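You operate a simulated robot arm through the tools that you are given. There is no shell and no other tool. Be economical: measure what you need, move in short steps, check, and stop when the job is done.

You are at the controls of a simulated robot arm. One attempt, no reset.

## Task
Tare the hand core, weigh the yellow-banded hand roll and add it up.
Fine: tare first, then the core goes back in the grey cradle; the roll stays in the scale cradle; leave the other rolls.

Only the result counts: the job must be done as asked and must still hold three seconds after the hand-in. Knocking over, shifting, dropping, spilling or breaking anything else fails it.

## Robot
A 7-joint arm with a two-finger parallel gripper, fixed in place. Base frame: the origin is at the foot of the arm, x ahead of it, y to its left, z up; the work surface is at about z = 600. Lengths are in mm, angles in degrees, forces in N, time in s.
Its first joint turns from -166.0 to 166.0 degrees. Payload 4.4 kg.
The TCP is the grasp point between the finger pads, 23 mm short of the fingertips. In the tool frame z runs along the fingers and y along their closing line. Largest opening 94 mm; finger width 38, thickness 10; the body of the gripper, 54 by 96 mm, starts 39 mm behind the TCP.
Orientation is that of the tool frame in the base frame, as [roll, pitch, yaw] about the fixed x, y, z axes, in that order (R = Rz(yaw) Ry(pitch) Rx(roll)). With the fingers straight down and closing along the base's y, the tool's x points along the base's -x, its y along +y and its z along -z.

## Interface
- The arm moves only by the tool send_rows. Its argument "series" is a list of rows, each a list of 7 numbers: the shift along the tool's x, y, z in mm, then the turn, a rotation vector about the tool's x, y, z in rad, then the opening, from 0 (shut) to 1 (fully open). In form: [[x, y, z, wx, wy, wz, hand], ...]. A call has 1 to 10 rows; each row shifts and turns the commanded pose from where the row before left it, along the tool's axes as they then stand. Rows are played at 5 a second. More than 50 mm and 8.6 degrees between two rows, or a gripper value outside its range, and nothing of the call is played. A pose out of reach is approached as far as the arm can. The call stops where the force on the tool passes 90 N (or 10 N more than at its start, if that is more) or the arm is blocked; 0.2 s more then pass. The fingers move at their own pace (about 72 mm/s each) and stop on an object; they squeeze with about 23 N. The grip force told is the motor's: it shows also when the fingers shut on nothing. Time passes only in rows, and 0.2 s behind the last, so rows that do not move let the fingers close. It gives the time, the measured TCP pose, the force on the tool (base axes), the opening and the grip force at its end, in the units of the frame above (readings bear some noise), with the torque about the TCP (base axes, N m) and any sound that the robot's microphone picked up.
- Cameras (640 x 400 px; columns grow to the right, rows downward): "scene" is fixed at [399, 498.1, 1362.7]; the picture's right is [-0.72, -0.70, 0.00], its down [-0.48, 0.50, -0.72] and it looks along [0.50, -0.52, -0.69] (base axes); focal length 214 px, centre (320, 200). "wrist" rides on the gripper at [86, 16, -74] in the tool frame; the picture's right is [-0.18, 0.98, 0.00], its down [-0.58, -0.11, -0.81] and it looks along [-0.79, -0.15, 0.59] (tool axes); focal length 243 px, centre (320, 200). There is no depth. A picture from a camera that has moved, and an enlarged one, comes with that camera's place and axes in the base frame and with its lens.
- snapshot(camera): a new picture of that camera. The clock stands still meanwhile.
- enlarge(camera, box): a new picture of the part [left, top, right, bottom] of that camera's present view, enlarged. The clock stands still meanwhile.
- close_job(): hands the job in; it is judged then, once.

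Work in short steps. Places have to be worked out from the pictures, the camera data and where the tool is seen: move nearer, look again, correct. Check each grasp and each placing, and mend what went wrong. You have 120 turns and 64 pictures in all, those below and enlarged ones among them. Open the gripper and draw the arm clear of the work before you hand the job in, unless the task says otherwise; then end with one line.

The tools are called after "Emit:" as a command line: name --pt "numbers of a row" for each row, then --argument value for the rest, lists and objects as JSON in quotes. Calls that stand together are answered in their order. send_rows: Moves the arm, as the interface text tells. Its arguments: {"type":"object","properties":{"series":{"type":"array","items":{"type":"array","items":{"type":"number"}}}},"required":["series"]} The other tools are called the same way: snapshot (camera) takes a picture; enlarge (camera, box) takes an enlarged picture of a part of a camera's view; close_job () hands the job in.

At the start:

```text
clock: 0.0
ee_pos: [699.7, -21.8, 1296.8]
tcp_rot: [-180.0, -0.1, -180.0]
force: [0.1, -0.6, 0.8]
wrist_torque: [0.0, -0.03, 0.01]
gripper_width: 94.0
finger_force: 0.0
```

scene: 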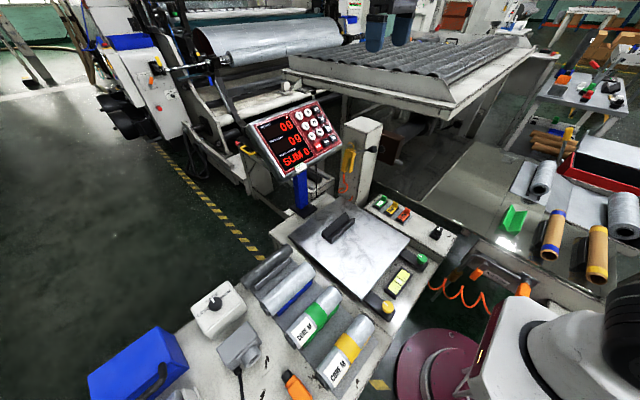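
wrist: 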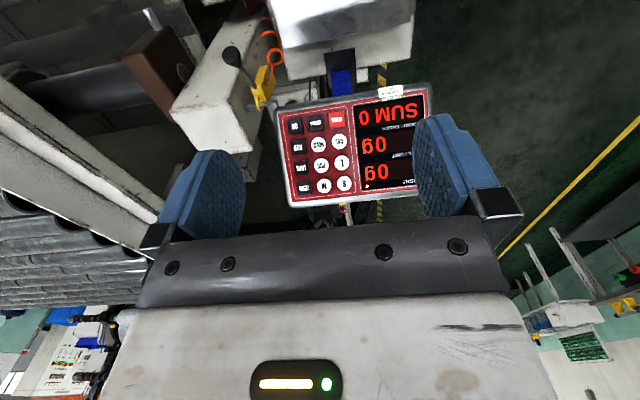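

The scene shows a scale plate with a dark cradle, a display with keys, and banded rolls. I'll enlarge the relevant parts.

Emit:
enlarge --camera "scene" --box '[180, 200, 400, 400]'

Emit:
enlarge --camera "scene" --box '[220, 80, 360, 190]'

Emit:
enlarge --camera "scene" --box '[280, 180, 470, 330]'

Emit:
enlarge --camera "scene" --box '[470, 120, 640, 320]'

```text
2.00 times, centred on (290, 300) of scene
camera zoom: at [399.0, 498.1, 1362.7], right [-0.72, -0.7, 0.0], down [-0.48, 0.5, -0.72], along [0.5, -0.52, -0.69], focal length 429 px, centre (380, 0)
```

zoom: 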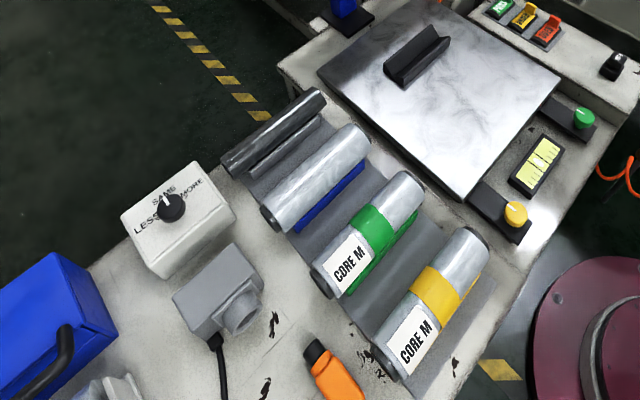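

```text
3.64 times, centred on (290, 135) of scene
camera zoom: at [399.0, 498.1, 1362.7], right [-0.72, -0.7, 0.0], down [-0.48, 0.5, -0.72], along [0.5, -0.52, -0.69], focal length 780 px, centre (429, 436)
```

zoom: 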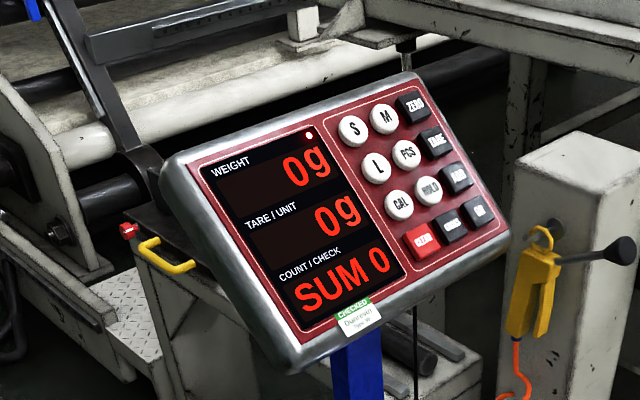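

```text
2.67 times, centred on (375, 255) of scene
camera zoom: at [399.0, 498.1, 1362.7], right [-0.72, -0.7, 0.0], down [-0.48, 0.5, -0.72], along [0.5, -0.52, -0.69], focal length 572 px, centre (173, 53)
```

zoom: 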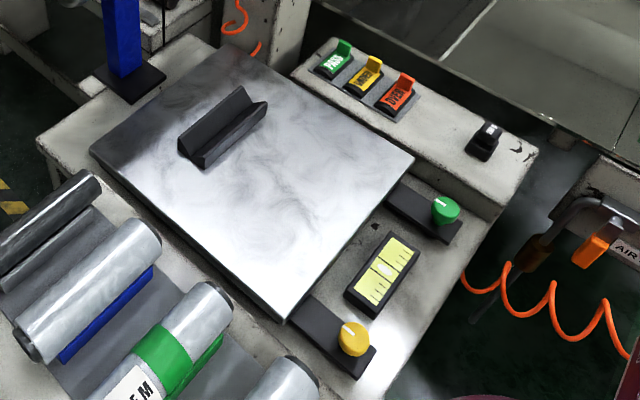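

```text
2.00 times, centred on (555, 220) of scene
camera zoom: at [399.0, 498.1, 1362.7], right [-0.72, -0.7, 0.0], down [-0.48, 0.5, -0.72], along [0.5, -0.52, -0.69], focal length 429 px, centre (-150, 160)
```

zoom: 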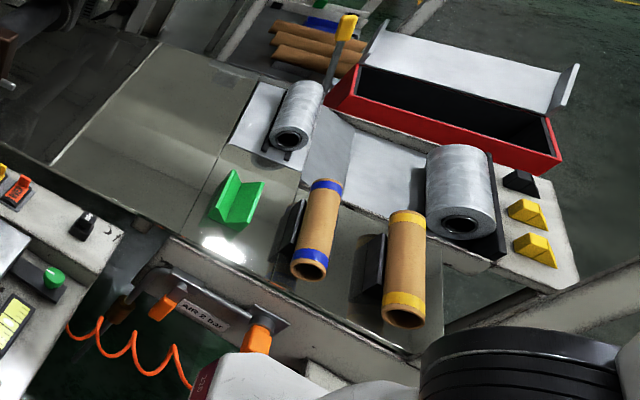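

I'll read the keypad legends and inspect the scale area through the wrist camera's present view.

Emit:
enlarge --camera "wrist" --box '[270, 80, 440, 210]'

Emit:
enlarge --camera "scene" --box '[295, 95, 345, 155]'

Emit:
enlarge --camera "scene" --box '[240, 240, 390, 390]'

```text
3.08 times, centred on (355, 145) of wrist
camera zoom: at [613.1, -6.4, 1371.4], right [0.18, 0.98, 0.0], down [0.58, -0.11, 0.81], along [0.79, -0.15, -0.59], focal length 746 px, centre (212, 369)
```

zoom: 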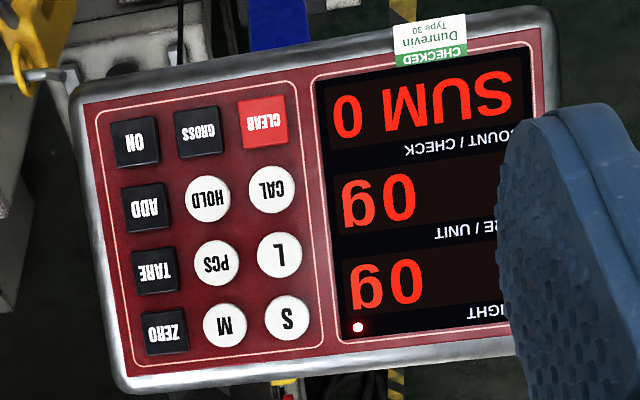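

```text
6.67 times, centred on (320, 125) of scene
camera zoom: at [399.0, 498.1, 1362.7], right [-0.72, -0.7, 0.0], down [-0.48, 0.5, -0.72], along [0.5, -0.52, -0.69], focal length 1430 px, centre (320, 700)
```

zoom: 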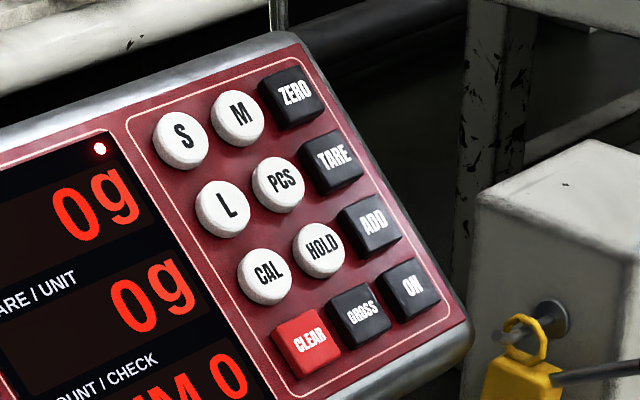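

```text
2.67 times, centred on (315, 315) of scene
camera zoom: at [399.0, 498.1, 1362.7], right [-0.72, -0.7, 0.0], down [-0.48, 0.5, -0.72], along [0.5, -0.52, -0.69], focal length 572 px, centre (333, -107)
```

zoom: 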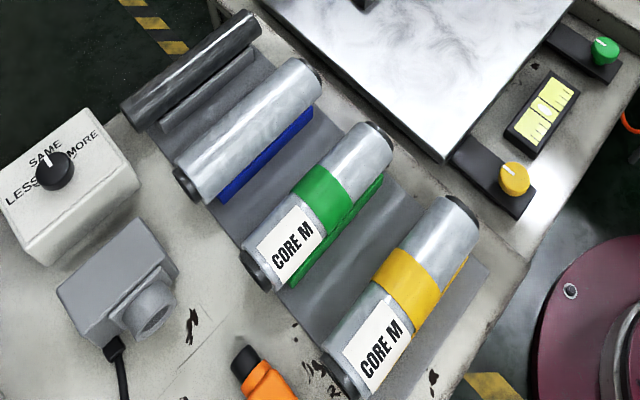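

Keys triangulated: TARE ≈ (978,-116,1006), ADD ≈ (946,-114,977), ZERO ≈ (1012,-116,1036); the panel is tilted ~41°. Rolls lie along y at y≈340, x from 440 (yellow) to 830 (core). I move to a survey pose behind the rack.

Emit:
send_rows --pt "30 32 22 0 0 0 1" --pt "30 32 22 0 0 0 1" --pt "30 32 22 0 0 0 1" --pt "30 32 22 0 0 0 1" --pt "30 32 22 0 0 0 1" --pt "30 32 22 0 0 0 1" --pt "30 32 22 0 0 0 1" --pt "30 32 22 0 0 0 1" --pt "30 32 22 0 0 0 1" --pt "30 32 22 0 0 0 1"

Emit:
snapshot --camera "wrist"

```text
clock: 2.2
ee_pos: [402.0, 298.5, 1077.2]
tcp_rot: [180.0, 0.0, -180.0]
force: [-0.5, 0.4, 0.3]
wrist_torque: [0.0, 0.01, -0.02]
gripper_width: 94.1
finger_force: 0.0
```

```text
54 pictures are left
camera wrist: at [313.9, 314.7, 1151.8], right [0.18, 0.98, 0.0], down [0.58, -0.11, 0.81], along [0.79, -0.15, -0.59], focal length 243 px, centre (320, 200)
```

wrist: 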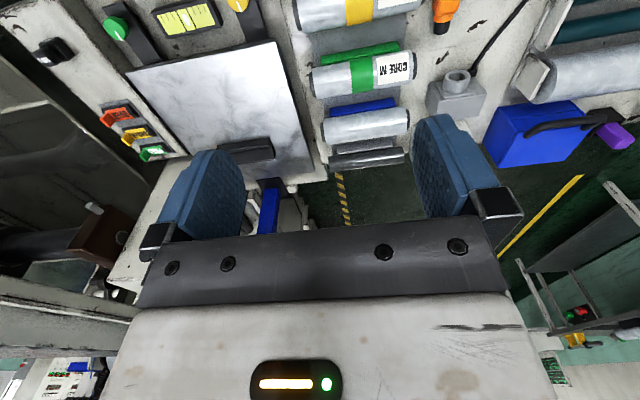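

The view shows the rack and scale from the other side. I'll enlarge it to triangulate the core, the yellow roll and the cradle.

Emit:
enlarge --camera "wrist" --box '[200, 90, 440, 210]'

Emit:
enlarge --camera "wrist" --box '[280, 0, 440, 100]'

```text
2.67 times, centred on (320, 150) of wrist
camera zoom: at [313.9, 314.7, 1151.8], right [0.18, 0.98, 0.0], down [0.58, -0.11, 0.81], along [0.79, -0.15, -0.59], focal length 647 px, centre (320, 333)
```

zoom: 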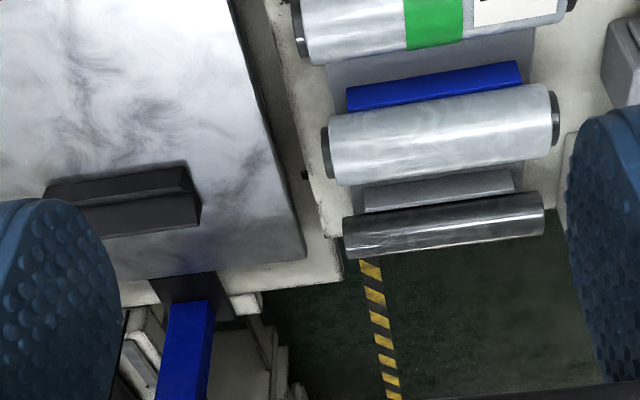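

```text
4.00 times, centred on (360, 50) of wrist
camera zoom: at [313.9, 314.7, 1151.8], right [0.18, 0.98, 0.0], down [0.58, -0.11, 0.81], along [0.79, -0.15, -0.59], focal length 970 px, centre (160, 800)
```

zoom: 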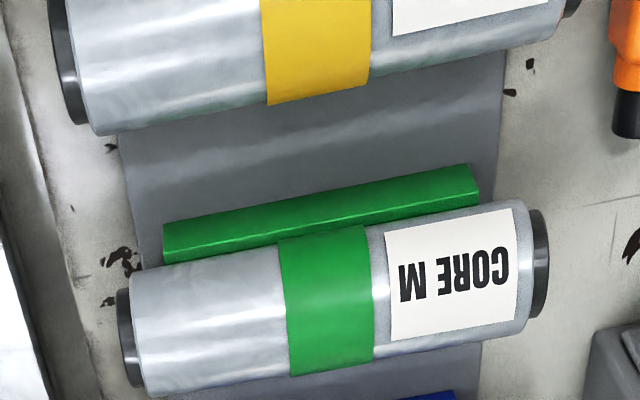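

Core sits at about x≈810, y 251–446, axis z≈656, diameter ≈40. It lies along y, so I turn the tool 90° to close along x, with the camera looking towards -y.

Emit:
send_rows --pt "0 0 0 0 0 0.149 1" --pt "0 0 0 0 0 0.149 1" --pt "0 0 0 0 0 0.149 1" --pt "0 0 0 0 0 0.149 1" --pt "0 0 0 0 0 0.149 1" --pt "0 0 0 0 0 0.149 1" --pt "0 0 0 0 0 0.149 1" --pt "0 0 0 0 0 0.149 1" --pt "0 0 0 0 0 0.149 1" --pt "0 0 0 0 0 0.149 1"

Emit:
send_rows --pt "0 0 0 0 0 0.0808 1" --pt "18 39.8 22 0 0 0 1" --pt "18 39.8 22 0 0 0 1" --pt "18 39.8 22 0 0 0 1" --pt "18 39.8 22 0 0 0 1" --pt "18 39.8 22 0 0 0 1" --pt "18 39.8 22 0 0 0 1" --pt "18 39.8 22 0 0 0 1" --pt "18 39.8 22 0 0 0 1" --pt "18 39.8 22 0 0 0 1"

Emit:
send_rows --pt "10 30 38 0 0 0 1" --pt "0 0 48 0 0 0 1" --pt "0 0 30 0 0 0 1"

Emit:
snapshot --camera "wrist"

```text
clock: 4.4
ee_pos: [400.6, 296.7, 1076.4]
tcp_rot: [180.0, 0.0, 94.5]
force: [-0.1, 1.7, 1.1]
wrist_torque: [-0.03, -0.01, 0.01]
gripper_width: 93.8
finger_force: 0.2
```

```text
clock: 6.6
ee_pos: [759.8, 459.9, 880.7]
tcp_rot: [179.9, -0.1, 90.1]
force: [1.0, -0.3, 0.4]
wrist_torque: [0.01, -0.03, 0.0]
gripper_width: 93.8
finger_force: 0.2
```

```text
clock: 7.4
ee_pos: [787.4, 470.1, 762.8]
tcp_rot: [179.9, 0.0, 90.0]
force: [-0.1, -0.5, 0.4]
wrist_torque: [0.0, 0.0, 0.01]
gripper_width: 93.8
finger_force: 0.1
```

```text
51 pictures are left
camera wrist: at [802.8, 555.8, 837.2], right [0.98, -0.18, 0.0], down [-0.11, -0.58, 0.81], along [-0.15, -0.79, -0.59], focal length 243 px, centre (320, 200)
```

wrist: 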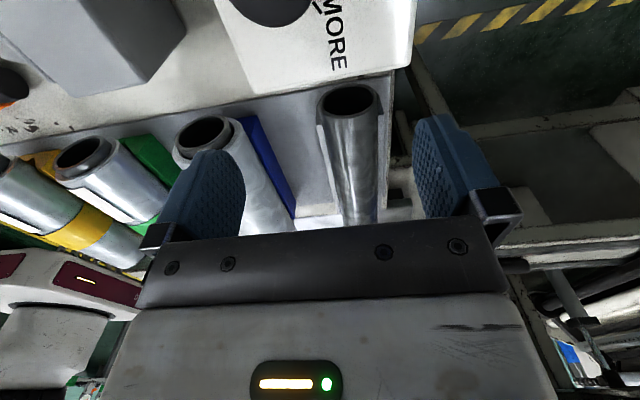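

Emit:
enlarge --camera "wrist" --box '[230, 70, 410, 240]'

```text
2.35 times, centred on (320, 155) of wrist
camera zoom: at [802.8, 555.8, 837.2], right [0.98, -0.18, 0.0], down [-0.11, -0.58, 0.81], along [-0.15, -0.79, -0.59], focal length 571 px, centre (320, 306)
```

zoom: 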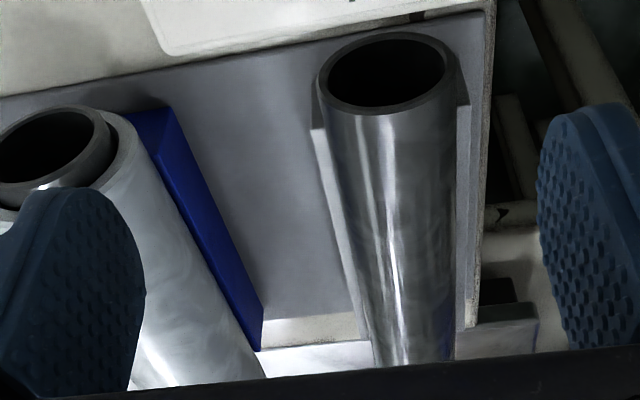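

Core end triangulates to (805,450,~666), diameter ≈45, and the cradle flanks barely protrude. I move above the core's middle and check alignment.

Emit:
send_rows --pt "-40 6 0 0 0 0 1" --pt "-40 6 0 0 0 0 1" --pt "-40 6.5 0 0 0 0 1" --pt "0 0 25 0 0 0 1"

Emit:
snapshot --camera "wrist"

Emit:
enlarge --camera "scene" --box '[220, 190, 380, 300]'

```text
clock: 8.4
ee_pos: [805.7, 348.6, 737.1]
tcp_rot: [179.9, 0.0, 90.0]
force: [0.4, -0.3, 0.5]
wrist_torque: [0.0, -0.03, -0.03]
gripper_width: 94.1
finger_force: 0.0
```

```text
49 pictures are left
camera wrist: at [822.0, 436.2, 812.1], right [0.98, -0.18, 0.0], down [-0.11, -0.58, 0.81], along [-0.15, -0.79, -0.59], focal length 243 px, centre (320, 200)
```

wrist: 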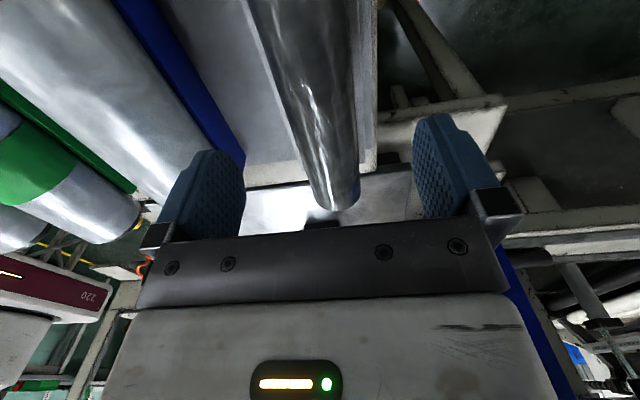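

```text
3.64 times, centred on (300, 245) of scene
camera zoom: at [399.0, 498.1, 1362.7], right [-0.72, -0.7, 0.0], down [-0.48, 0.5, -0.72], along [0.5, -0.52, -0.69], focal length 780 px, centre (393, 36)
```

zoom: 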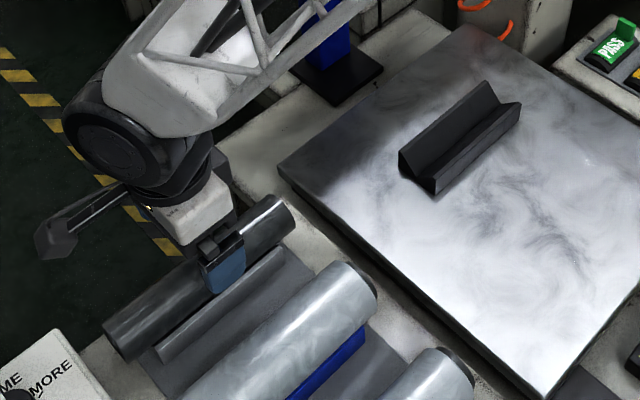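

Alignment looks good (core x≈803, finger lane clear of the blue flank at x≈717). I descend to TCP z≈674.

Emit:
send_rows --pt "0 -2 30 0 0 0 1" --pt "0 0 20 0 0 0 1" --pt "0 0 12 0 0 0 1" --pt "0 0 0 0 0 0 1"

Emit:
enlarge --camera "scene" --box '[230, 230, 310, 300]'

Emit:
snapshot --camera "wrist"

```text
clock: 9.4
ee_pos: [805.8, 350.9, 673.7]
tcp_rot: [179.9, -0.1, 90.0]
force: [0.2, -0.5, 0.0]
wrist_torque: [0.07, -0.02, 0.05]
gripper_width: 94.0
finger_force: 0.0
```

```text
5.71 times, centred on (270, 265) of scene
camera zoom: at [399.0, 498.1, 1362.7], right [-0.72, -0.7, 0.0], down [-0.48, 0.5, -0.72], along [0.5, -0.52, -0.69], focal length 1226 px, centre (606, -171)
```

zoom: 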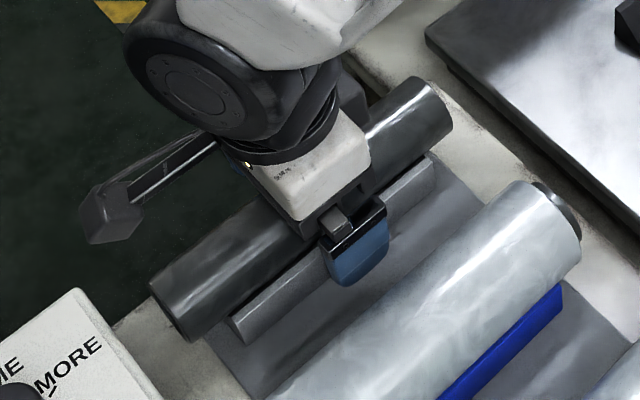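

```text
46 pictures are left
camera wrist: at [820.4, 437.2, 749.0], right [0.98, -0.18, 0.0], down [-0.11, -0.58, 0.81], along [-0.15, -0.79, -0.59], focal length 243 px, centre (320, 200)
```

wrist: 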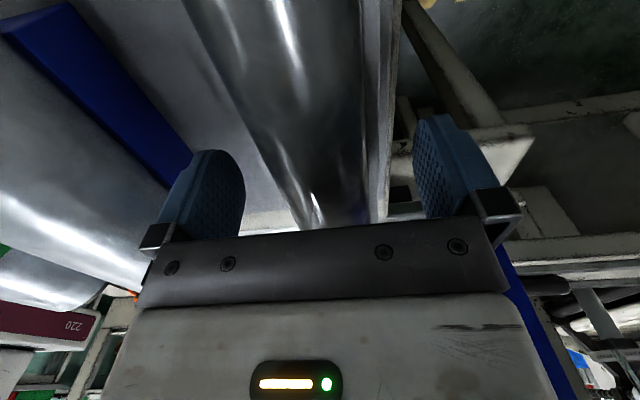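

Core centre between fingers ≈807, matches TCP. I close gently.

Emit:
send_rows --pt "0 0 0 0 0 0 0.65" --pt "0 0 0 0 0 0 0.65" --pt "0 0 0 0 0 0 0.5" --pt "0 0 0 0 0 0 0.3" --pt "0 0 0 0 0 0 0.3" --pt "0 0 0 0 0 0 0.2"

```text
clock: 10.8
ee_pos: [803.6, 350.5, 672.7]
tcp_rot: [-180.0, 0.0, 90.0]
force: [13.0, -0.6, -7.0]
wrist_torque: [0.1, -0.61, 0.25]
gripper_width: 59.6
finger_force: 44.9
```

The fingers stopped at 59.6 mm, on the cradle flanks, not the core. I reopen, rise 6 mm and try again.

Emit:
send_rows --pt "0 0 0 0 0 0 0.9" --pt "0 0 0 0 0 0 0.9" --pt "0 0 -6 0 0 0 0.9" --pt "0 0 0 0 0 0 0.65" --pt "0 0 0 0 0 0 0.5" --pt "0 0 0 0 0 0 0.3" --pt "0 0 0 0 0 0 0.3"

Emit:
enlarge --camera "scene" --box '[230, 230, 310, 300]'

```text
clock: 12.4
ee_pos: [805.7, 349.9, 680.6]
tcp_rot: [-180.0, 0.1, 90.0]
force: [-0.2, -0.2, 1.1]
wrist_torque: [-0.05, -0.03, -0.53]
gripper_width: 39.7
finger_force: 22.9
```

```text
5.71 times, centred on (270, 265) of scene
camera zoom: at [399.0, 498.1, 1362.7], right [-0.72, -0.7, 0.0], down [-0.48, 0.5, -0.72], along [0.5, -0.52, -0.69], focal length 1226 px, centre (606, -171)
```

zoom: 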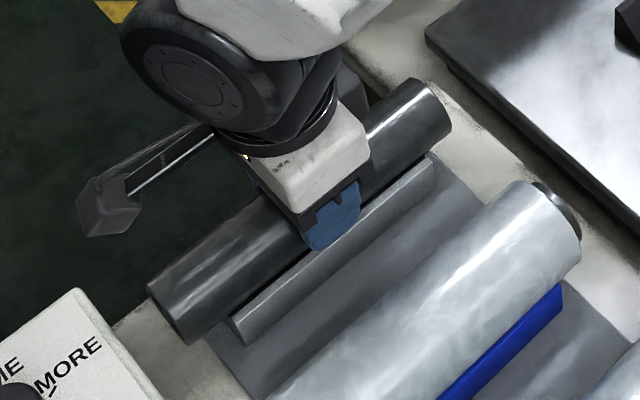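

Grip closed at 39.7 mm with steady 23 N. I lift slightly and check that the core comes along.

Emit:
send_rows --pt "0 0 -4 0 0 0 0.2" --pt "0 0 -6 0 0 0 0.2" --pt "0 0 -10 0 0 0 0.2" --pt "0 0 -20 0 0 0 0.2"

Emit:
enlarge --camera "scene" --box '[220, 210, 320, 300]'

Emit:
snapshot --camera "wrist"

```text
clock: 13.4
ee_pos: [805.1, 349.8, 721.8]
tcp_rot: [179.9, 0.1, 90.0]
force: [-0.5, -0.7, -1.3]
wrist_torque: [0.0, 0.01, 0.0]
gripper_width: 44.9
finger_force: 22.8
```

```text
4.44 times, centred on (270, 255) of scene
camera zoom: at [399.0, 498.1, 1362.7], right [-0.72, -0.7, 0.0], down [-0.48, 0.5, -0.72], along [0.5, -0.52, -0.69], focal length 953 px, centre (542, -44)
```

zoom: 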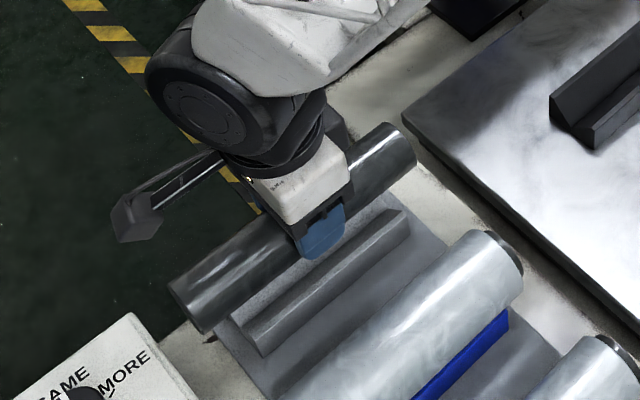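

```text
43 pictures are left
camera wrist: at [821.1, 437.0, 796.7], right [0.98, -0.18, 0.0], down [-0.11, -0.58, 0.81], along [-0.15, -0.79, -0.59], focal length 243 px, centre (320, 200)
```

wrist: 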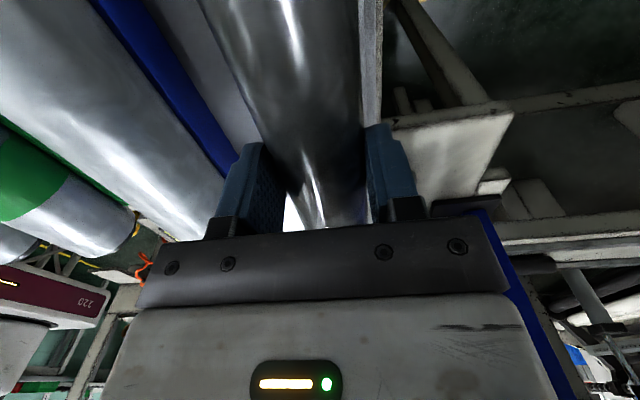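

The core is held cleanly (45 mm wide, hanging level). I raise it and carry it to a viewpoint near the scale cradle, offset in x so the core doesn't block the view.

Emit:
send_rows --pt "0 0 -40 0 0 0 0.2" --pt "0 0 -40 0 0 0 0.2" --pt "-36 -22 0 0 0 0 0.2" --pt "-36 -22 0 0 0 0 0.2" --pt "-36 -22 0 0 0 0 0.2" --pt "-36 -22 0 0 0 0 0.2" --pt "-36 -22 0 0 0 0 0.2" --pt "-36 -22 0 0 0 0 0.2" --pt "-14 -22 0 0 0 0 0.2"

Emit:
snapshot --camera "wrist"

Emit:
snapshot --camera "scene"

```text
clock: 15.4
ee_pos: [649.7, 120.8, 800.0]
tcp_rot: [179.9, 0.0, 89.9]
force: [0.0, 0.6, -1.0]
wrist_torque: [-0.05, 0.03, 0.01]
gripper_width: 44.9
finger_force: 23.7
```

```text
42 pictures are left
camera wrist: at [664.8, 207.4, 874.5], right [0.98, -0.18, 0.0], down [-0.11, -0.58, 0.81], along [-0.15, -0.79, -0.59], focal length 243 px, centre (320, 200)
```

wrist: 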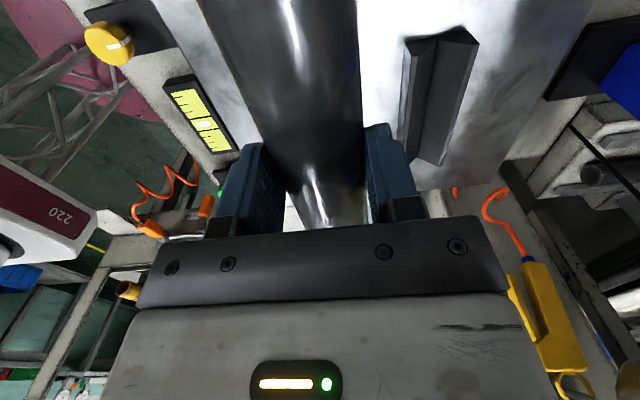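

```text
41 pictures are left
```

scene: 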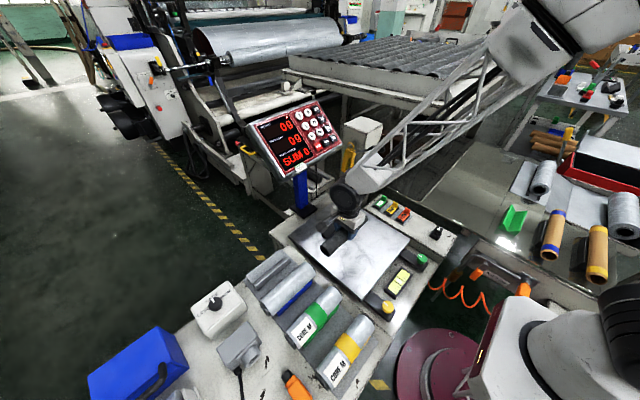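

The cradle is visible on the right; enlarging for a precise fix.

Emit:
enlarge --camera "wrist" --box '[360, 10, 520, 180]'

```text
2.35 times, centred on (440, 95) of wrist
camera zoom: at [664.8, 207.4, 874.5], right [0.98, -0.18, 0.0], down [-0.11, -0.58, 0.81], along [-0.15, -0.79, -0.59], focal length 571 px, centre (38, 447)
```

zoom: 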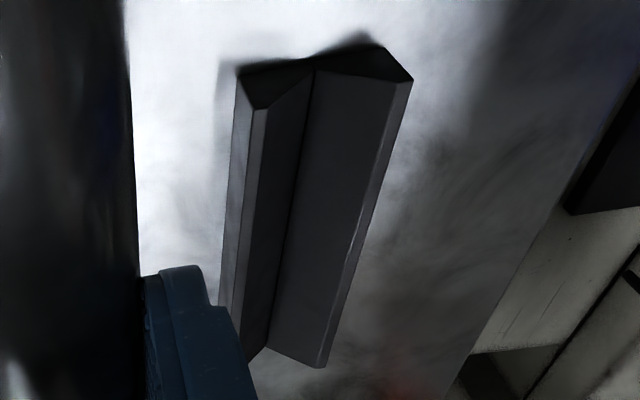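

Cradle on scale: centre x≈760, y −70..+89 (centre ≈9), flank tops z≈632. I move the core over it at safe height and begin lowering.

Emit:
send_rows --pt "-35 35 0 0 0 0 0.2" --pt "-35 35 0 0 0 0 0.2" --pt "-35 35 0 0 0 0 0.2" --pt "-7 6 0 0 0 0 0.2" --pt "0 0 40 0 0 0 0.2" --pt "0 0 40 0 0 0 0.2" --pt "0 0 20 0 0 0 0.2"

Emit:
snapshot --camera "wrist"

Emit:
enlarge --camera "scene" --box '[280, 180, 400, 270]'

```text
clock: 17.0
ee_pos: [765.1, 7.8, 700.5]
tcp_rot: [180.0, 0.0, 90.0]
force: [0.3, 0.2, -0.4]
wrist_torque: [0.0, 0.01, 0.02]
gripper_width: 44.4
finger_force: 23.2
```

```text
39 pictures are left
camera wrist: at [780.4, 93.0, 775.3], right [0.98, -0.18, 0.0], down [-0.11, -0.58, 0.81], along [-0.15, -0.79, -0.59], focal length 243 px, centre (320, 200)
```

wrist: 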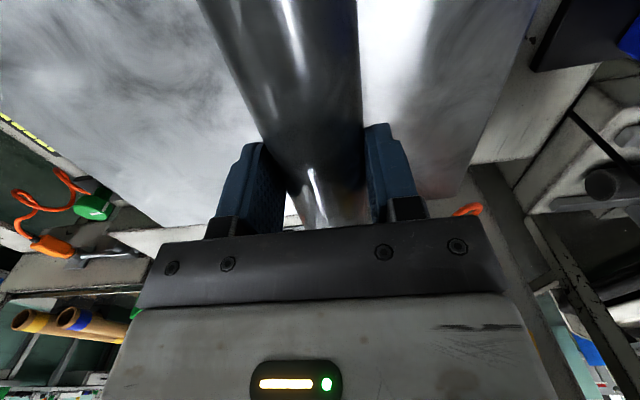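

```text
4.44 times, centred on (340, 225) of scene
camera zoom: at [399.0, 498.1, 1362.7], right [-0.72, -0.7, 0.0], down [-0.48, 0.5, -0.72], along [0.5, -0.52, -0.69], focal length 953 px, centre (231, 89)
```

zoom: 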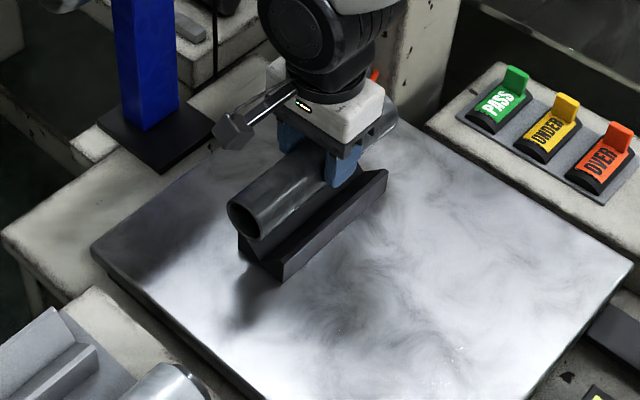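

Roughly above the cradle. I take a tighter look at the end to check lateral alignment.

Emit:
enlarge --camera "scene" --box '[325, 210, 375, 245]'

```text
11.43 times, centred on (350, 228) of scene
camera zoom: at [399.0, 498.1, 1362.7], right [-0.72, -0.7, 0.0], down [-0.48, 0.5, -0.72], along [0.5, -0.52, -0.69], focal length 2451 px, centre (-23, -114)
```

zoom: 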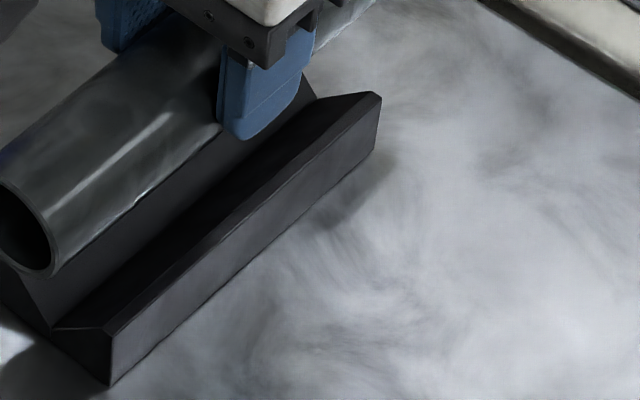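

Lateral alignment looks within a couple mm; gap to seat ≈ 29 mm. I lower 18 mm then in small steps.

Emit:
send_rows --pt "0 0 10 0 0 0 0.2" --pt "0 0 8 0 0 0 0.2" --pt "0 0 3 0 0 0 0.2" --pt "0 0 0 0 0 0 0.2"

Emit:
send_rows --pt "0 0 3 0 0 0 0.2" --pt "0 0 0 0 0 0 0.2"

Emit:
enlarge --camera "scene" --box '[325, 210, 375, 245]'

```text
clock: 18.0
ee_pos: [762.7, 7.6, 679.7]
tcp_rot: [-180.0, 0.0, 90.1]
force: [0.2, 0.3, -0.3]
wrist_torque: [-0.06, -0.01, -0.02]
gripper_width: 44.9
finger_force: 22.8
```

```text
clock: 18.6
ee_pos: [762.6, 7.6, 676.2]
tcp_rot: [-179.9, 0.1, 90.0]
force: [-0.8, 0.1, -1.7]
wrist_torque: [0.01, 0.01, 0.02]
gripper_width: 44.6
finger_force: 22.8
```

```text
11.43 times, centred on (350, 228) of scene
camera zoom: at [399.0, 498.1, 1362.7], right [-0.72, -0.7, 0.0], down [-0.48, 0.5, -0.72], along [0.5, -0.52, -0.69], focal length 2451 px, centre (-23, -114)
```

zoom: 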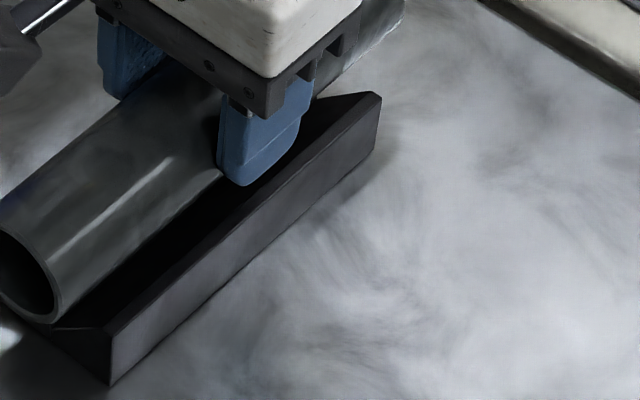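

Still free. I continue in small steps.

Emit:
send_rows --pt "0 0 3 0 0 0 0.2" --pt "0 0 0 0 0 0 0.2"

Emit:
send_rows --pt "0 0 3 0 0 0 0.2" --pt "0 0 0 0 0 0 0.2"

Emit:
enlarge --camera "scene" --box '[325, 210, 375, 245]'

```text
clock: 19.2
ee_pos: [762.3, 7.3, 674.5]
tcp_rot: [180.0, 0.0, 90.0]
force: [-0.2, -0.1, -0.8]
wrist_torque: [-0.01, -0.03, -0.02]
gripper_width: 44.6
finger_force: 23.6
```

```text
clock: 19.8
ee_pos: [762.1, 6.8, 671.7]
tcp_rot: [179.9, 0.0, 89.9]
force: [0.2, 0.0, -1.0]
wrist_torque: [0.01, 0.02, 0.01]
gripper_width: 44.8
finger_force: 23.5
```

```text
11.43 times, centred on (350, 228) of scene
camera zoom: at [399.0, 498.1, 1362.7], right [-0.72, -0.7, 0.0], down [-0.48, 0.5, -0.72], along [0.5, -0.52, -0.69], focal length 2451 px, centre (-23, -114)
```

zoom: 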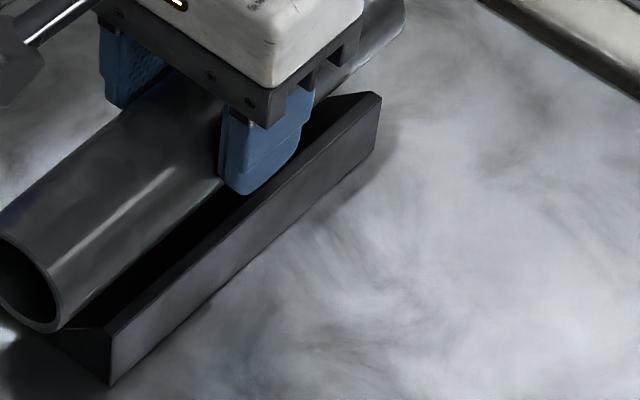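

Nearly seated; a few more 2 mm steps watching force.

Emit:
send_rows --pt "0 0 2 0 0 0 0.2" --pt "0 0 0 0 0 0 0.2"

Emit:
send_rows --pt "0 0 2 0 0 0 0.2" --pt "0 0 0 0 0 0 0.2"

Emit:
send_rows --pt "0 0 2 0 0 0 0.2" --pt "0 0 0 0 0 0 0.2"

```text
clock: 20.4
ee_pos: [762.4, 7.5, 669.6]
tcp_rot: [-180.0, 0.2, 90.0]
force: [0.1, 0.3, -1.3]
wrist_torque: [0.01, -0.02, -0.04]
gripper_width: 44.7
finger_force: 23.1
```

```text
clock: 21.0
ee_pos: [761.5, 6.8, 667.5]
tcp_rot: [-179.9, 0.0, 89.9]
force: [0.4, -0.3, -1.1]
wrist_torque: [0.0, 0.0, -0.01]
gripper_width: 44.7
finger_force: 23.5
```

```text
clock: 21.6
ee_pos: [761.4, 7.7, 664.5]
tcp_rot: [-179.9, 0.1, 90.0]
force: [-0.2, 0.4, -1.5]
wrist_torque: [-0.01, 0.01, -0.01]
gripper_width: 44.6
finger_force: 23.3
```

No contact yet; continuing.

Emit:
send_rows --pt "0 0 2 0 0 0 0.2" --pt "0 0 0 0 0 0 0.2"

Emit:
send_rows --pt "0 0 2 0 0 0 0.2" --pt "0 0 0 0 0 0 0.2"

Emit:
enlarge --camera "scene" --box '[325, 210, 375, 245]'

```text
clock: 22.2
ee_pos: [760.6, 6.4, 663.9]
tcp_rot: [180.0, 0.0, 90.0]
force: [-0.3, 0.3, -0.4]
wrist_torque: [-0.01, 0.03, -0.01]
gripper_width: 44.7
finger_force: 23.2
```

```text
clock: 22.8
ee_pos: [762.1, 7.3, 661.6]
tcp_rot: [180.0, 0.0, 90.0]
force: [0.6, 0.2, -0.3]
wrist_torque: [-0.03, 0.0, -0.01]
gripper_width: 44.5
finger_force: 23.1
```

```text
11.43 times, centred on (350, 228) of scene
camera zoom: at [399.0, 498.1, 1362.7], right [-0.72, -0.7, 0.0], down [-0.48, 0.5, -0.72], along [0.5, -0.52, -0.69], focal length 2451 px, centre (-23, -114)
```

zoom: 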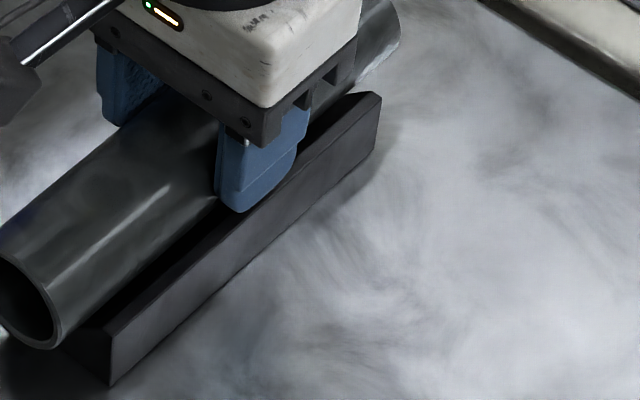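

Emit:
send_rows --pt "0 0 2 0 0 0 0.2" --pt "0 0 0 0 0 0 0.2"

Emit:
send_rows --pt "0 0 2 0 0 0 0.2" --pt "0 0 0 0 0 0 0.2"

Emit:
enlarge --camera "scene" --box '[225, 80, 375, 245]'

```text
clock: 23.4
ee_pos: [762.6, 7.9, 660.7]
tcp_rot: [180.0, 0.0, 90.0]
force: [-11.7, -2.3, 19.2]
wrist_torque: [-0.04, 0.14, 0.07]
gripper_width: 44.7
finger_force: 23.1
```

```text
clock: 24.0
ee_pos: [762.2, 7.3, 657.2]
tcp_rot: [-179.9, 0.0, 89.9]
force: [-9.0, 2.9, 14.9]
wrist_torque: [0.05, 0.06, 0.01]
gripper_width: 44.7
finger_force: 23.2
```

```text
2.42 times, centred on (300, 162) of scene
camera zoom: at [399.0, 498.1, 1362.7], right [-0.72, -0.7, 0.0], down [-0.48, 0.5, -0.72], along [0.5, -0.52, -0.69], focal length 520 px, centre (368, 291)
```

zoom: 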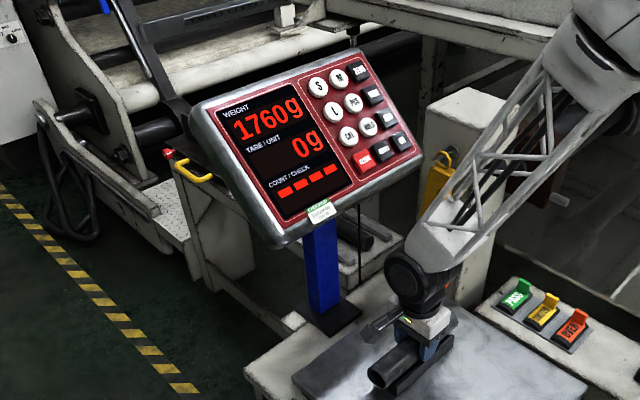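

Contact made and the scale reads load. I open gently to let the core seat, then rise.

Emit:
send_rows --pt "0 0 -2 0 0 0 0.3" --pt "0 0 0 0 0 0 0.55" --pt "0 0 0 0 0 0 0.7" --pt "0 0 0 0 0 0 0.95" --pt "0 0 0 0 0 0 0.95"

Emit:
enlarge --camera "scene" --box '[225, 80, 375, 245]'

Emit:
enlarge --camera "scene" --box '[325, 210, 375, 245]'

```text
clock: 25.2
ee_pos: [761.7, 7.0, 658.3]
tcp_rot: [-180.0, 0.0, 90.0]
force: [-0.2, -0.6, -0.5]
wrist_torque: [0.02, 0.01, -0.01]
gripper_width: 89.2
finger_force: 0.1
```

```text
2.42 times, centred on (300, 162) of scene
camera zoom: at [399.0, 498.1, 1362.7], right [-0.72, -0.7, 0.0], down [-0.48, 0.5, -0.72], along [0.5, -0.52, -0.69], focal length 520 px, centre (368, 291)
```

zoom: 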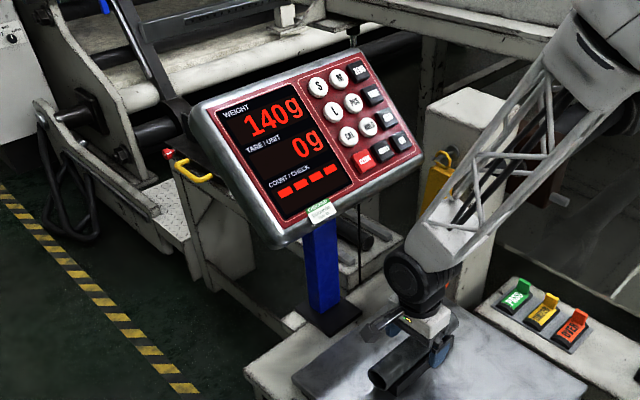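

```text
11.43 times, centred on (350, 228) of scene
camera zoom: at [399.0, 498.1, 1362.7], right [-0.72, -0.7, 0.0], down [-0.48, 0.5, -0.72], along [0.5, -0.52, -0.69], focal length 2451 px, centre (-23, -114)
```

zoom: 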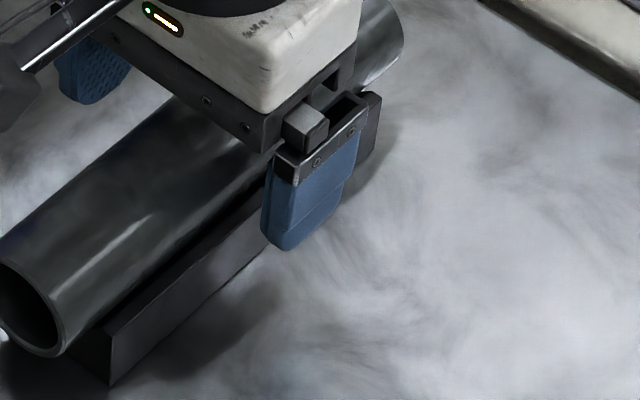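

Core is seated; scale shows 140 g. I withdraw straight up, close the fingers and tilt towards the keypad.

Emit:
send_rows --pt "0 0 -30 0 0 0 1" --pt "0 0 -45 0 0 0 1" --pt "0 0 -49 0 0 0 1" --pt "0 0 -49 0 0 0 1" --pt "0 0 -49 0 0 0 0.5" --pt "0 0 -49 0 0 0 0" --pt "0 0 -49 0 0 0 0" --pt "0 0 -49 0 0 0 0" --pt "0 0 -49 0 0 0 0" --pt "0 0 -24 0 0 0 0"

Emit:
send_rows --pt "0 0 0 -0.144 0 0 0" --pt "0 0 0 -0.144 0 0 0" --pt "0 0 0 -0.144 0 0 0" --pt "0 0 0 -0.144 0 0 0" --pt "0 0 0 -0.144 0 0 0"

Emit:
enlarge --camera "scene" --box '[225, 60, 385, 245]'

Emit:
snapshot --camera "wrist"

```text
clock: 27.4
ee_pos: [763.7, 7.2, 1103.6]
tcp_rot: [-179.9, 0.0, 90.0]
force: [-0.7, -0.7, -0.8]
wrist_torque: [-0.01, 0.02, 0.01]
gripper_width: 0.2
finger_force: 23.4
```

```text
clock: 28.6
ee_pos: [761.6, 7.2, 1101.6]
tcp_rot: [138.6, 0.0, 90.1]
force: [-0.3, -0.6, 0.0]
wrist_torque: [0.03, 0.0, -0.02]
gripper_width: 0.0
finger_force: 23.2
```

```text
2.16 times, centred on (305, 152) of scene
camera zoom: at [399.0, 498.1, 1362.7], right [-0.72, -0.7, 0.0], down [-0.48, 0.5, -0.72], along [0.5, -0.52, -0.69], focal length 464 px, centre (352, 303)
```

zoom: 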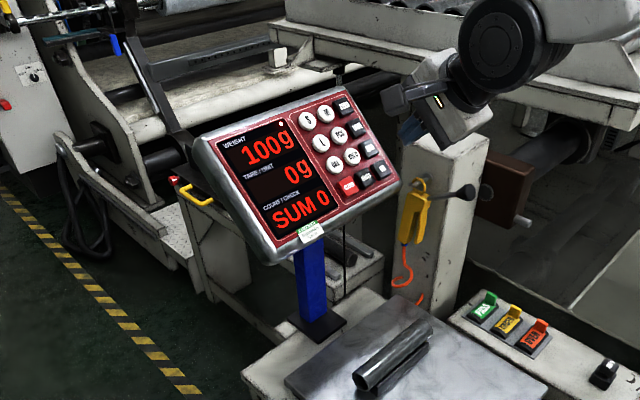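

```text
29 pictures are left
camera wrist: at [724.4, 93.7, 1168.5], right [0.74, -0.18, 0.65], down [-0.61, -0.58, 0.53], along [0.28, -0.79, -0.54], focal length 243 px, centre (320, 200)
```

wrist: 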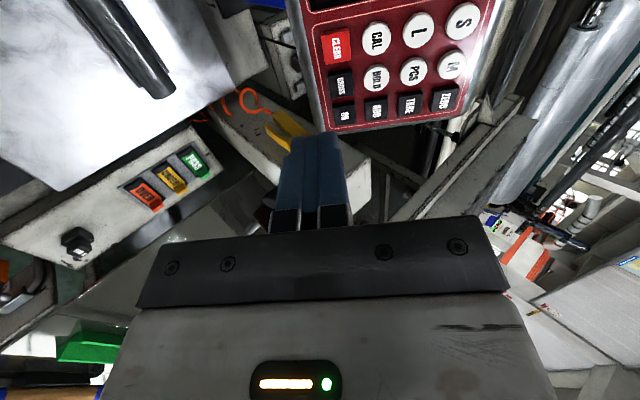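

Stable at 100 g with the indicator lit. Using three views, TARE ≈ (979,-113,1005). I move to 60 mm in front of it.

Emit:
send_rows --pt "-24 19.7 26.7 0 0 0 0" --pt "-24 19.7 26.7 0 0 0 0" --pt "-24 19.7 26.7 0 0 0 0" --pt "-24 19.7 26.7 0 0 0 0" --pt "-24 19.7 26.2 0 0 0 0"

Emit:
snapshot --camera "wrist"

Emit:
enlarge --camera "scene" --box '[270, 70, 370, 170]'

```text
clock: 29.8
ee_pos: [924.4, -112.4, 1066.3]
tcp_rot: [138.7, 0.0, 90.0]
force: [0.2, -0.1, 0.1]
wrist_torque: [-0.03, 0.0, 0.01]
gripper_width: 0.0
finger_force: 22.9
```

```text
28 pictures are left
camera wrist: at [886.8, -26.3, 1133.0], right [0.74, -0.18, 0.65], down [-0.61, -0.58, 0.53], along [0.28, -0.79, -0.54], focal length 243 px, centre (320, 200)
```

wrist: 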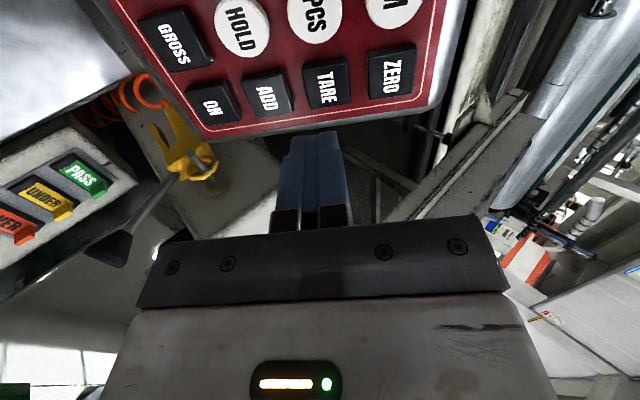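

```text
4.00 times, centred on (320, 120) of scene
camera zoom: at [399.0, 498.1, 1362.7], right [-0.72, -0.7, 0.0], down [-0.48, 0.5, -0.72], along [0.5, -0.52, -0.69], focal length 858 px, centre (320, 520)
```

zoom: 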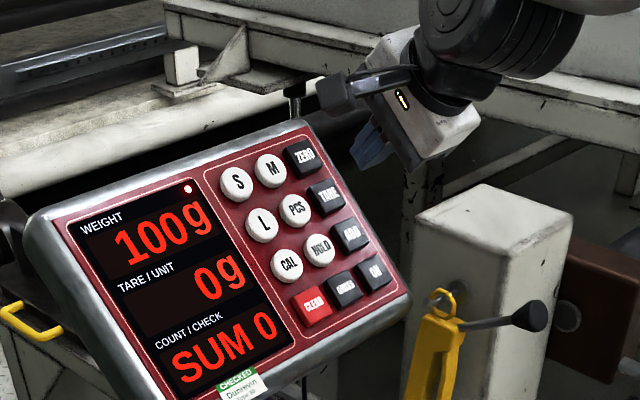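

Projected contact is ~4 mm off TARE's centre along the column; I correct and approach slowly.

Emit:
send_rows --pt "2 4 15 0 0 0 0" --pt "0 0 20 0 0 0 0" --pt "0 0 12 0 0 0 0" --pt "0 0 0 0 0 0 0"

Emit:
snapshot --camera "wrist"

```text
clock: 30.8
ee_pos: [957.9, -111.2, 1034.8]
tcp_rot: [138.7, 0.0, 90.1]
force: [-1.2, -0.8, 0.0]
wrist_torque: [0.02, 0.03, -0.02]
gripper_width: 0.1
finger_force: 22.2
```

```text
26 pictures are left
camera wrist: at [920.0, -25.2, 1101.2], right [0.74, -0.18, 0.65], down [-0.61, -0.58, 0.53], along [0.28, -0.79, -0.54], focal length 243 px, centre (320, 200)
```

wrist: 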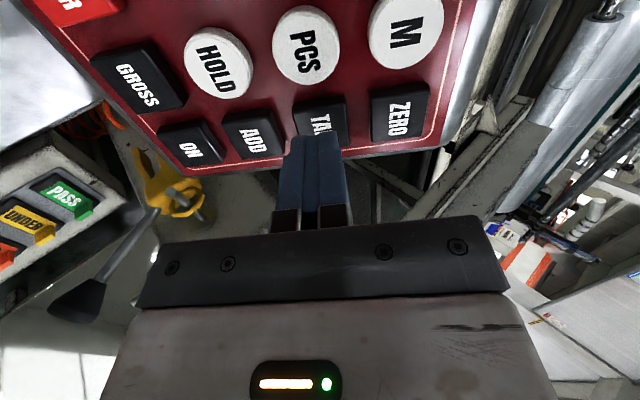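

The tip is lined up over TARE. I press in small steps.

Emit:
send_rows --pt "0 0 4 0 0 0 0" --pt "0 0 3 0 0 0 0" --pt "0 0 2 0 0 0 0"

Emit:
send_rows --pt "0 0 2 0 0 0 0" --pt "0 0 1.5 0 0 0 0"

```text
clock: 31.6
ee_pos: [964.4, -110.4, 1025.9]
tcp_rot: [138.7, -0.1, 90.0]
force: [-0.4, -0.5, 0.4]
wrist_torque: [0.0, 0.0, 0.01]
gripper_width: 0.0
finger_force: 23.7
```

```text
clock: 32.2
ee_pos: [967.0, -110.3, 1024.8]
tcp_rot: [138.7, 0.1, 90.0]
force: [0.4, -0.3, 0.1]
wrist_torque: [0.01, -0.03, -0.02]
gripper_width: 0.0
finger_force: 23.1
```

No contact yet; continuing.

Emit:
send_rows --pt "0 0 2 0 0 0 0" --pt "0 0 1.5 0 0 0 0"

Emit:
send_rows --pt "0 0 2 0 0 0 0" --pt "0 0 1 0 0 0 0"

```text
clock: 32.8
ee_pos: [969.4, -110.6, 1022.2]
tcp_rot: [138.6, 0.0, 89.9]
force: [0.3, 0.7, 0.2]
wrist_torque: [0.0, -0.02, 0.0]
gripper_width: 0.0
finger_force: 23.2
```

```text
clock: 33.4
ee_pos: [971.7, -110.1, 1019.7]
tcp_rot: [138.7, 0.0, 90.0]
force: [0.1, 0.0, -0.5]
wrist_torque: [0.0, 0.0, -0.03]
gripper_width: 0.0
finger_force: 22.8
```

Emit:
enlarge --camera "scene" --box '[270, 80, 350, 160]'

```text
5.00 times, centred on (310, 120) of scene
camera zoom: at [399.0, 498.1, 1362.7], right [-0.72, -0.7, 0.0], down [-0.48, 0.5, -0.72], along [0.5, -0.52, -0.69], focal length 1072 px, centre (370, 600)
```

zoom: 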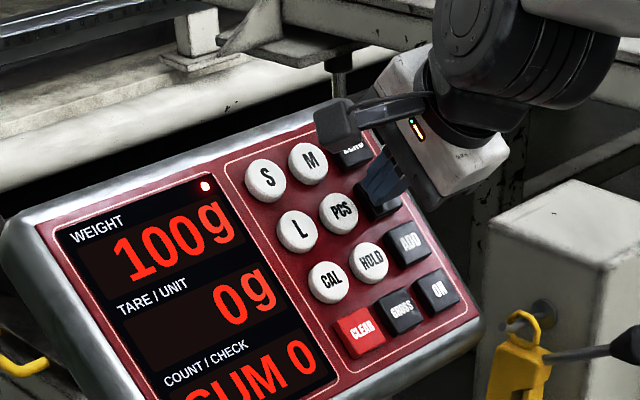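

The tip is just above TARE. Continue pressing.

Emit:
send_rows --pt "0 0 2 0 0 0 0" --pt "0 0 1.5 0 0 0 0"

Emit:
send_rows --pt "0 0 2 0 0 0 0" --pt "0 0 1 0 0 0 0"

```text
clock: 34.0
ee_pos: [972.1, -109.9, 1015.5]
tcp_rot: [138.8, -0.1, 90.0]
force: [0.2, -0.6, -0.6]
wrist_torque: [0.04, -0.02, -0.02]
gripper_width: 0.0
finger_force: 22.6
```

```text
clock: 34.6
ee_pos: [974.8, -110.1, 1013.1]
tcp_rot: [138.8, 0.0, 90.0]
force: [-1.0, 0.7, 0.5]
wrist_torque: [0.0, -0.01, -0.03]
gripper_width: 0.0
finger_force: 23.0
```

Emit:
send_rows --pt "0 0 2 0 0 0 0" --pt "0 0 1 0 0 0 0"

Emit:
send_rows --pt "0 0 1.5 0 0 0 0" --pt "0 0 1.5 0 0 0 0"

Emit:
send_rows --pt "0 0 1.5 0 0 0 0" --pt "0 0 1.5 0 0 0 0"

```text
clock: 35.2
ee_pos: [975.7, -110.4, 1012.1]
tcp_rot: [138.7, -0.1, 90.0]
force: [-1.5, 1.0, 1.7]
wrist_torque: [0.05, -0.03, 0.04]
gripper_width: 0.0
finger_force: 22.6
heard: click
```

```text
clock: 35.8
ee_pos: [977.8, -109.7, 1009.5]
tcp_rot: [138.8, 0.1, 90.0]
force: [-12.0, 1.8, 11.4]
wrist_torque: [-0.03, 0.03, -0.07]
gripper_width: 0.0
finger_force: 23.4
```

```text
clock: 36.4
ee_pos: [979.0, -111.7, 1008.8]
tcp_rot: [138.7, 0.0, 90.0]
force: [-27.7, 4.1, 16.3]
wrist_torque: [-0.03, 0.24, -0.03]
gripper_width: 0.2
finger_force: 23.5
```

Click heard. I back off and read the display.

Emit:
send_rows --pt "0 0 -20 0 0 0 0" --pt "0 0 -40 0 0 0 0" --pt "0 0 -45 0 0 0 0"

Emit:
enlarge --camera "scene" --box '[260, 80, 360, 180]'

```text
clock: 37.2
ee_pos: [910.0, -111.5, 1087.7]
tcp_rot: [138.8, 0.0, 90.1]
force: [-0.2, -1.0, -1.6]
wrist_torque: [0.0, -0.06, 0.03]
gripper_width: 0.3
finger_force: 22.9
```

```text
4.00 times, centred on (310, 130) of scene
camera zoom: at [399.0, 498.1, 1362.7], right [-0.72, -0.7, 0.0], down [-0.48, 0.5, -0.72], along [0.5, -0.52, -0.69], focal length 858 px, centre (360, 480)
```

zoom: 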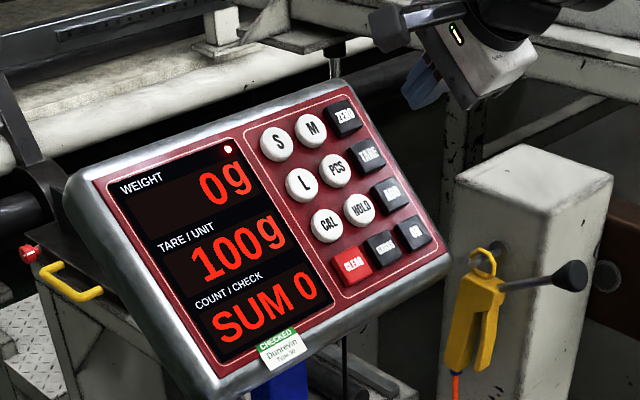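

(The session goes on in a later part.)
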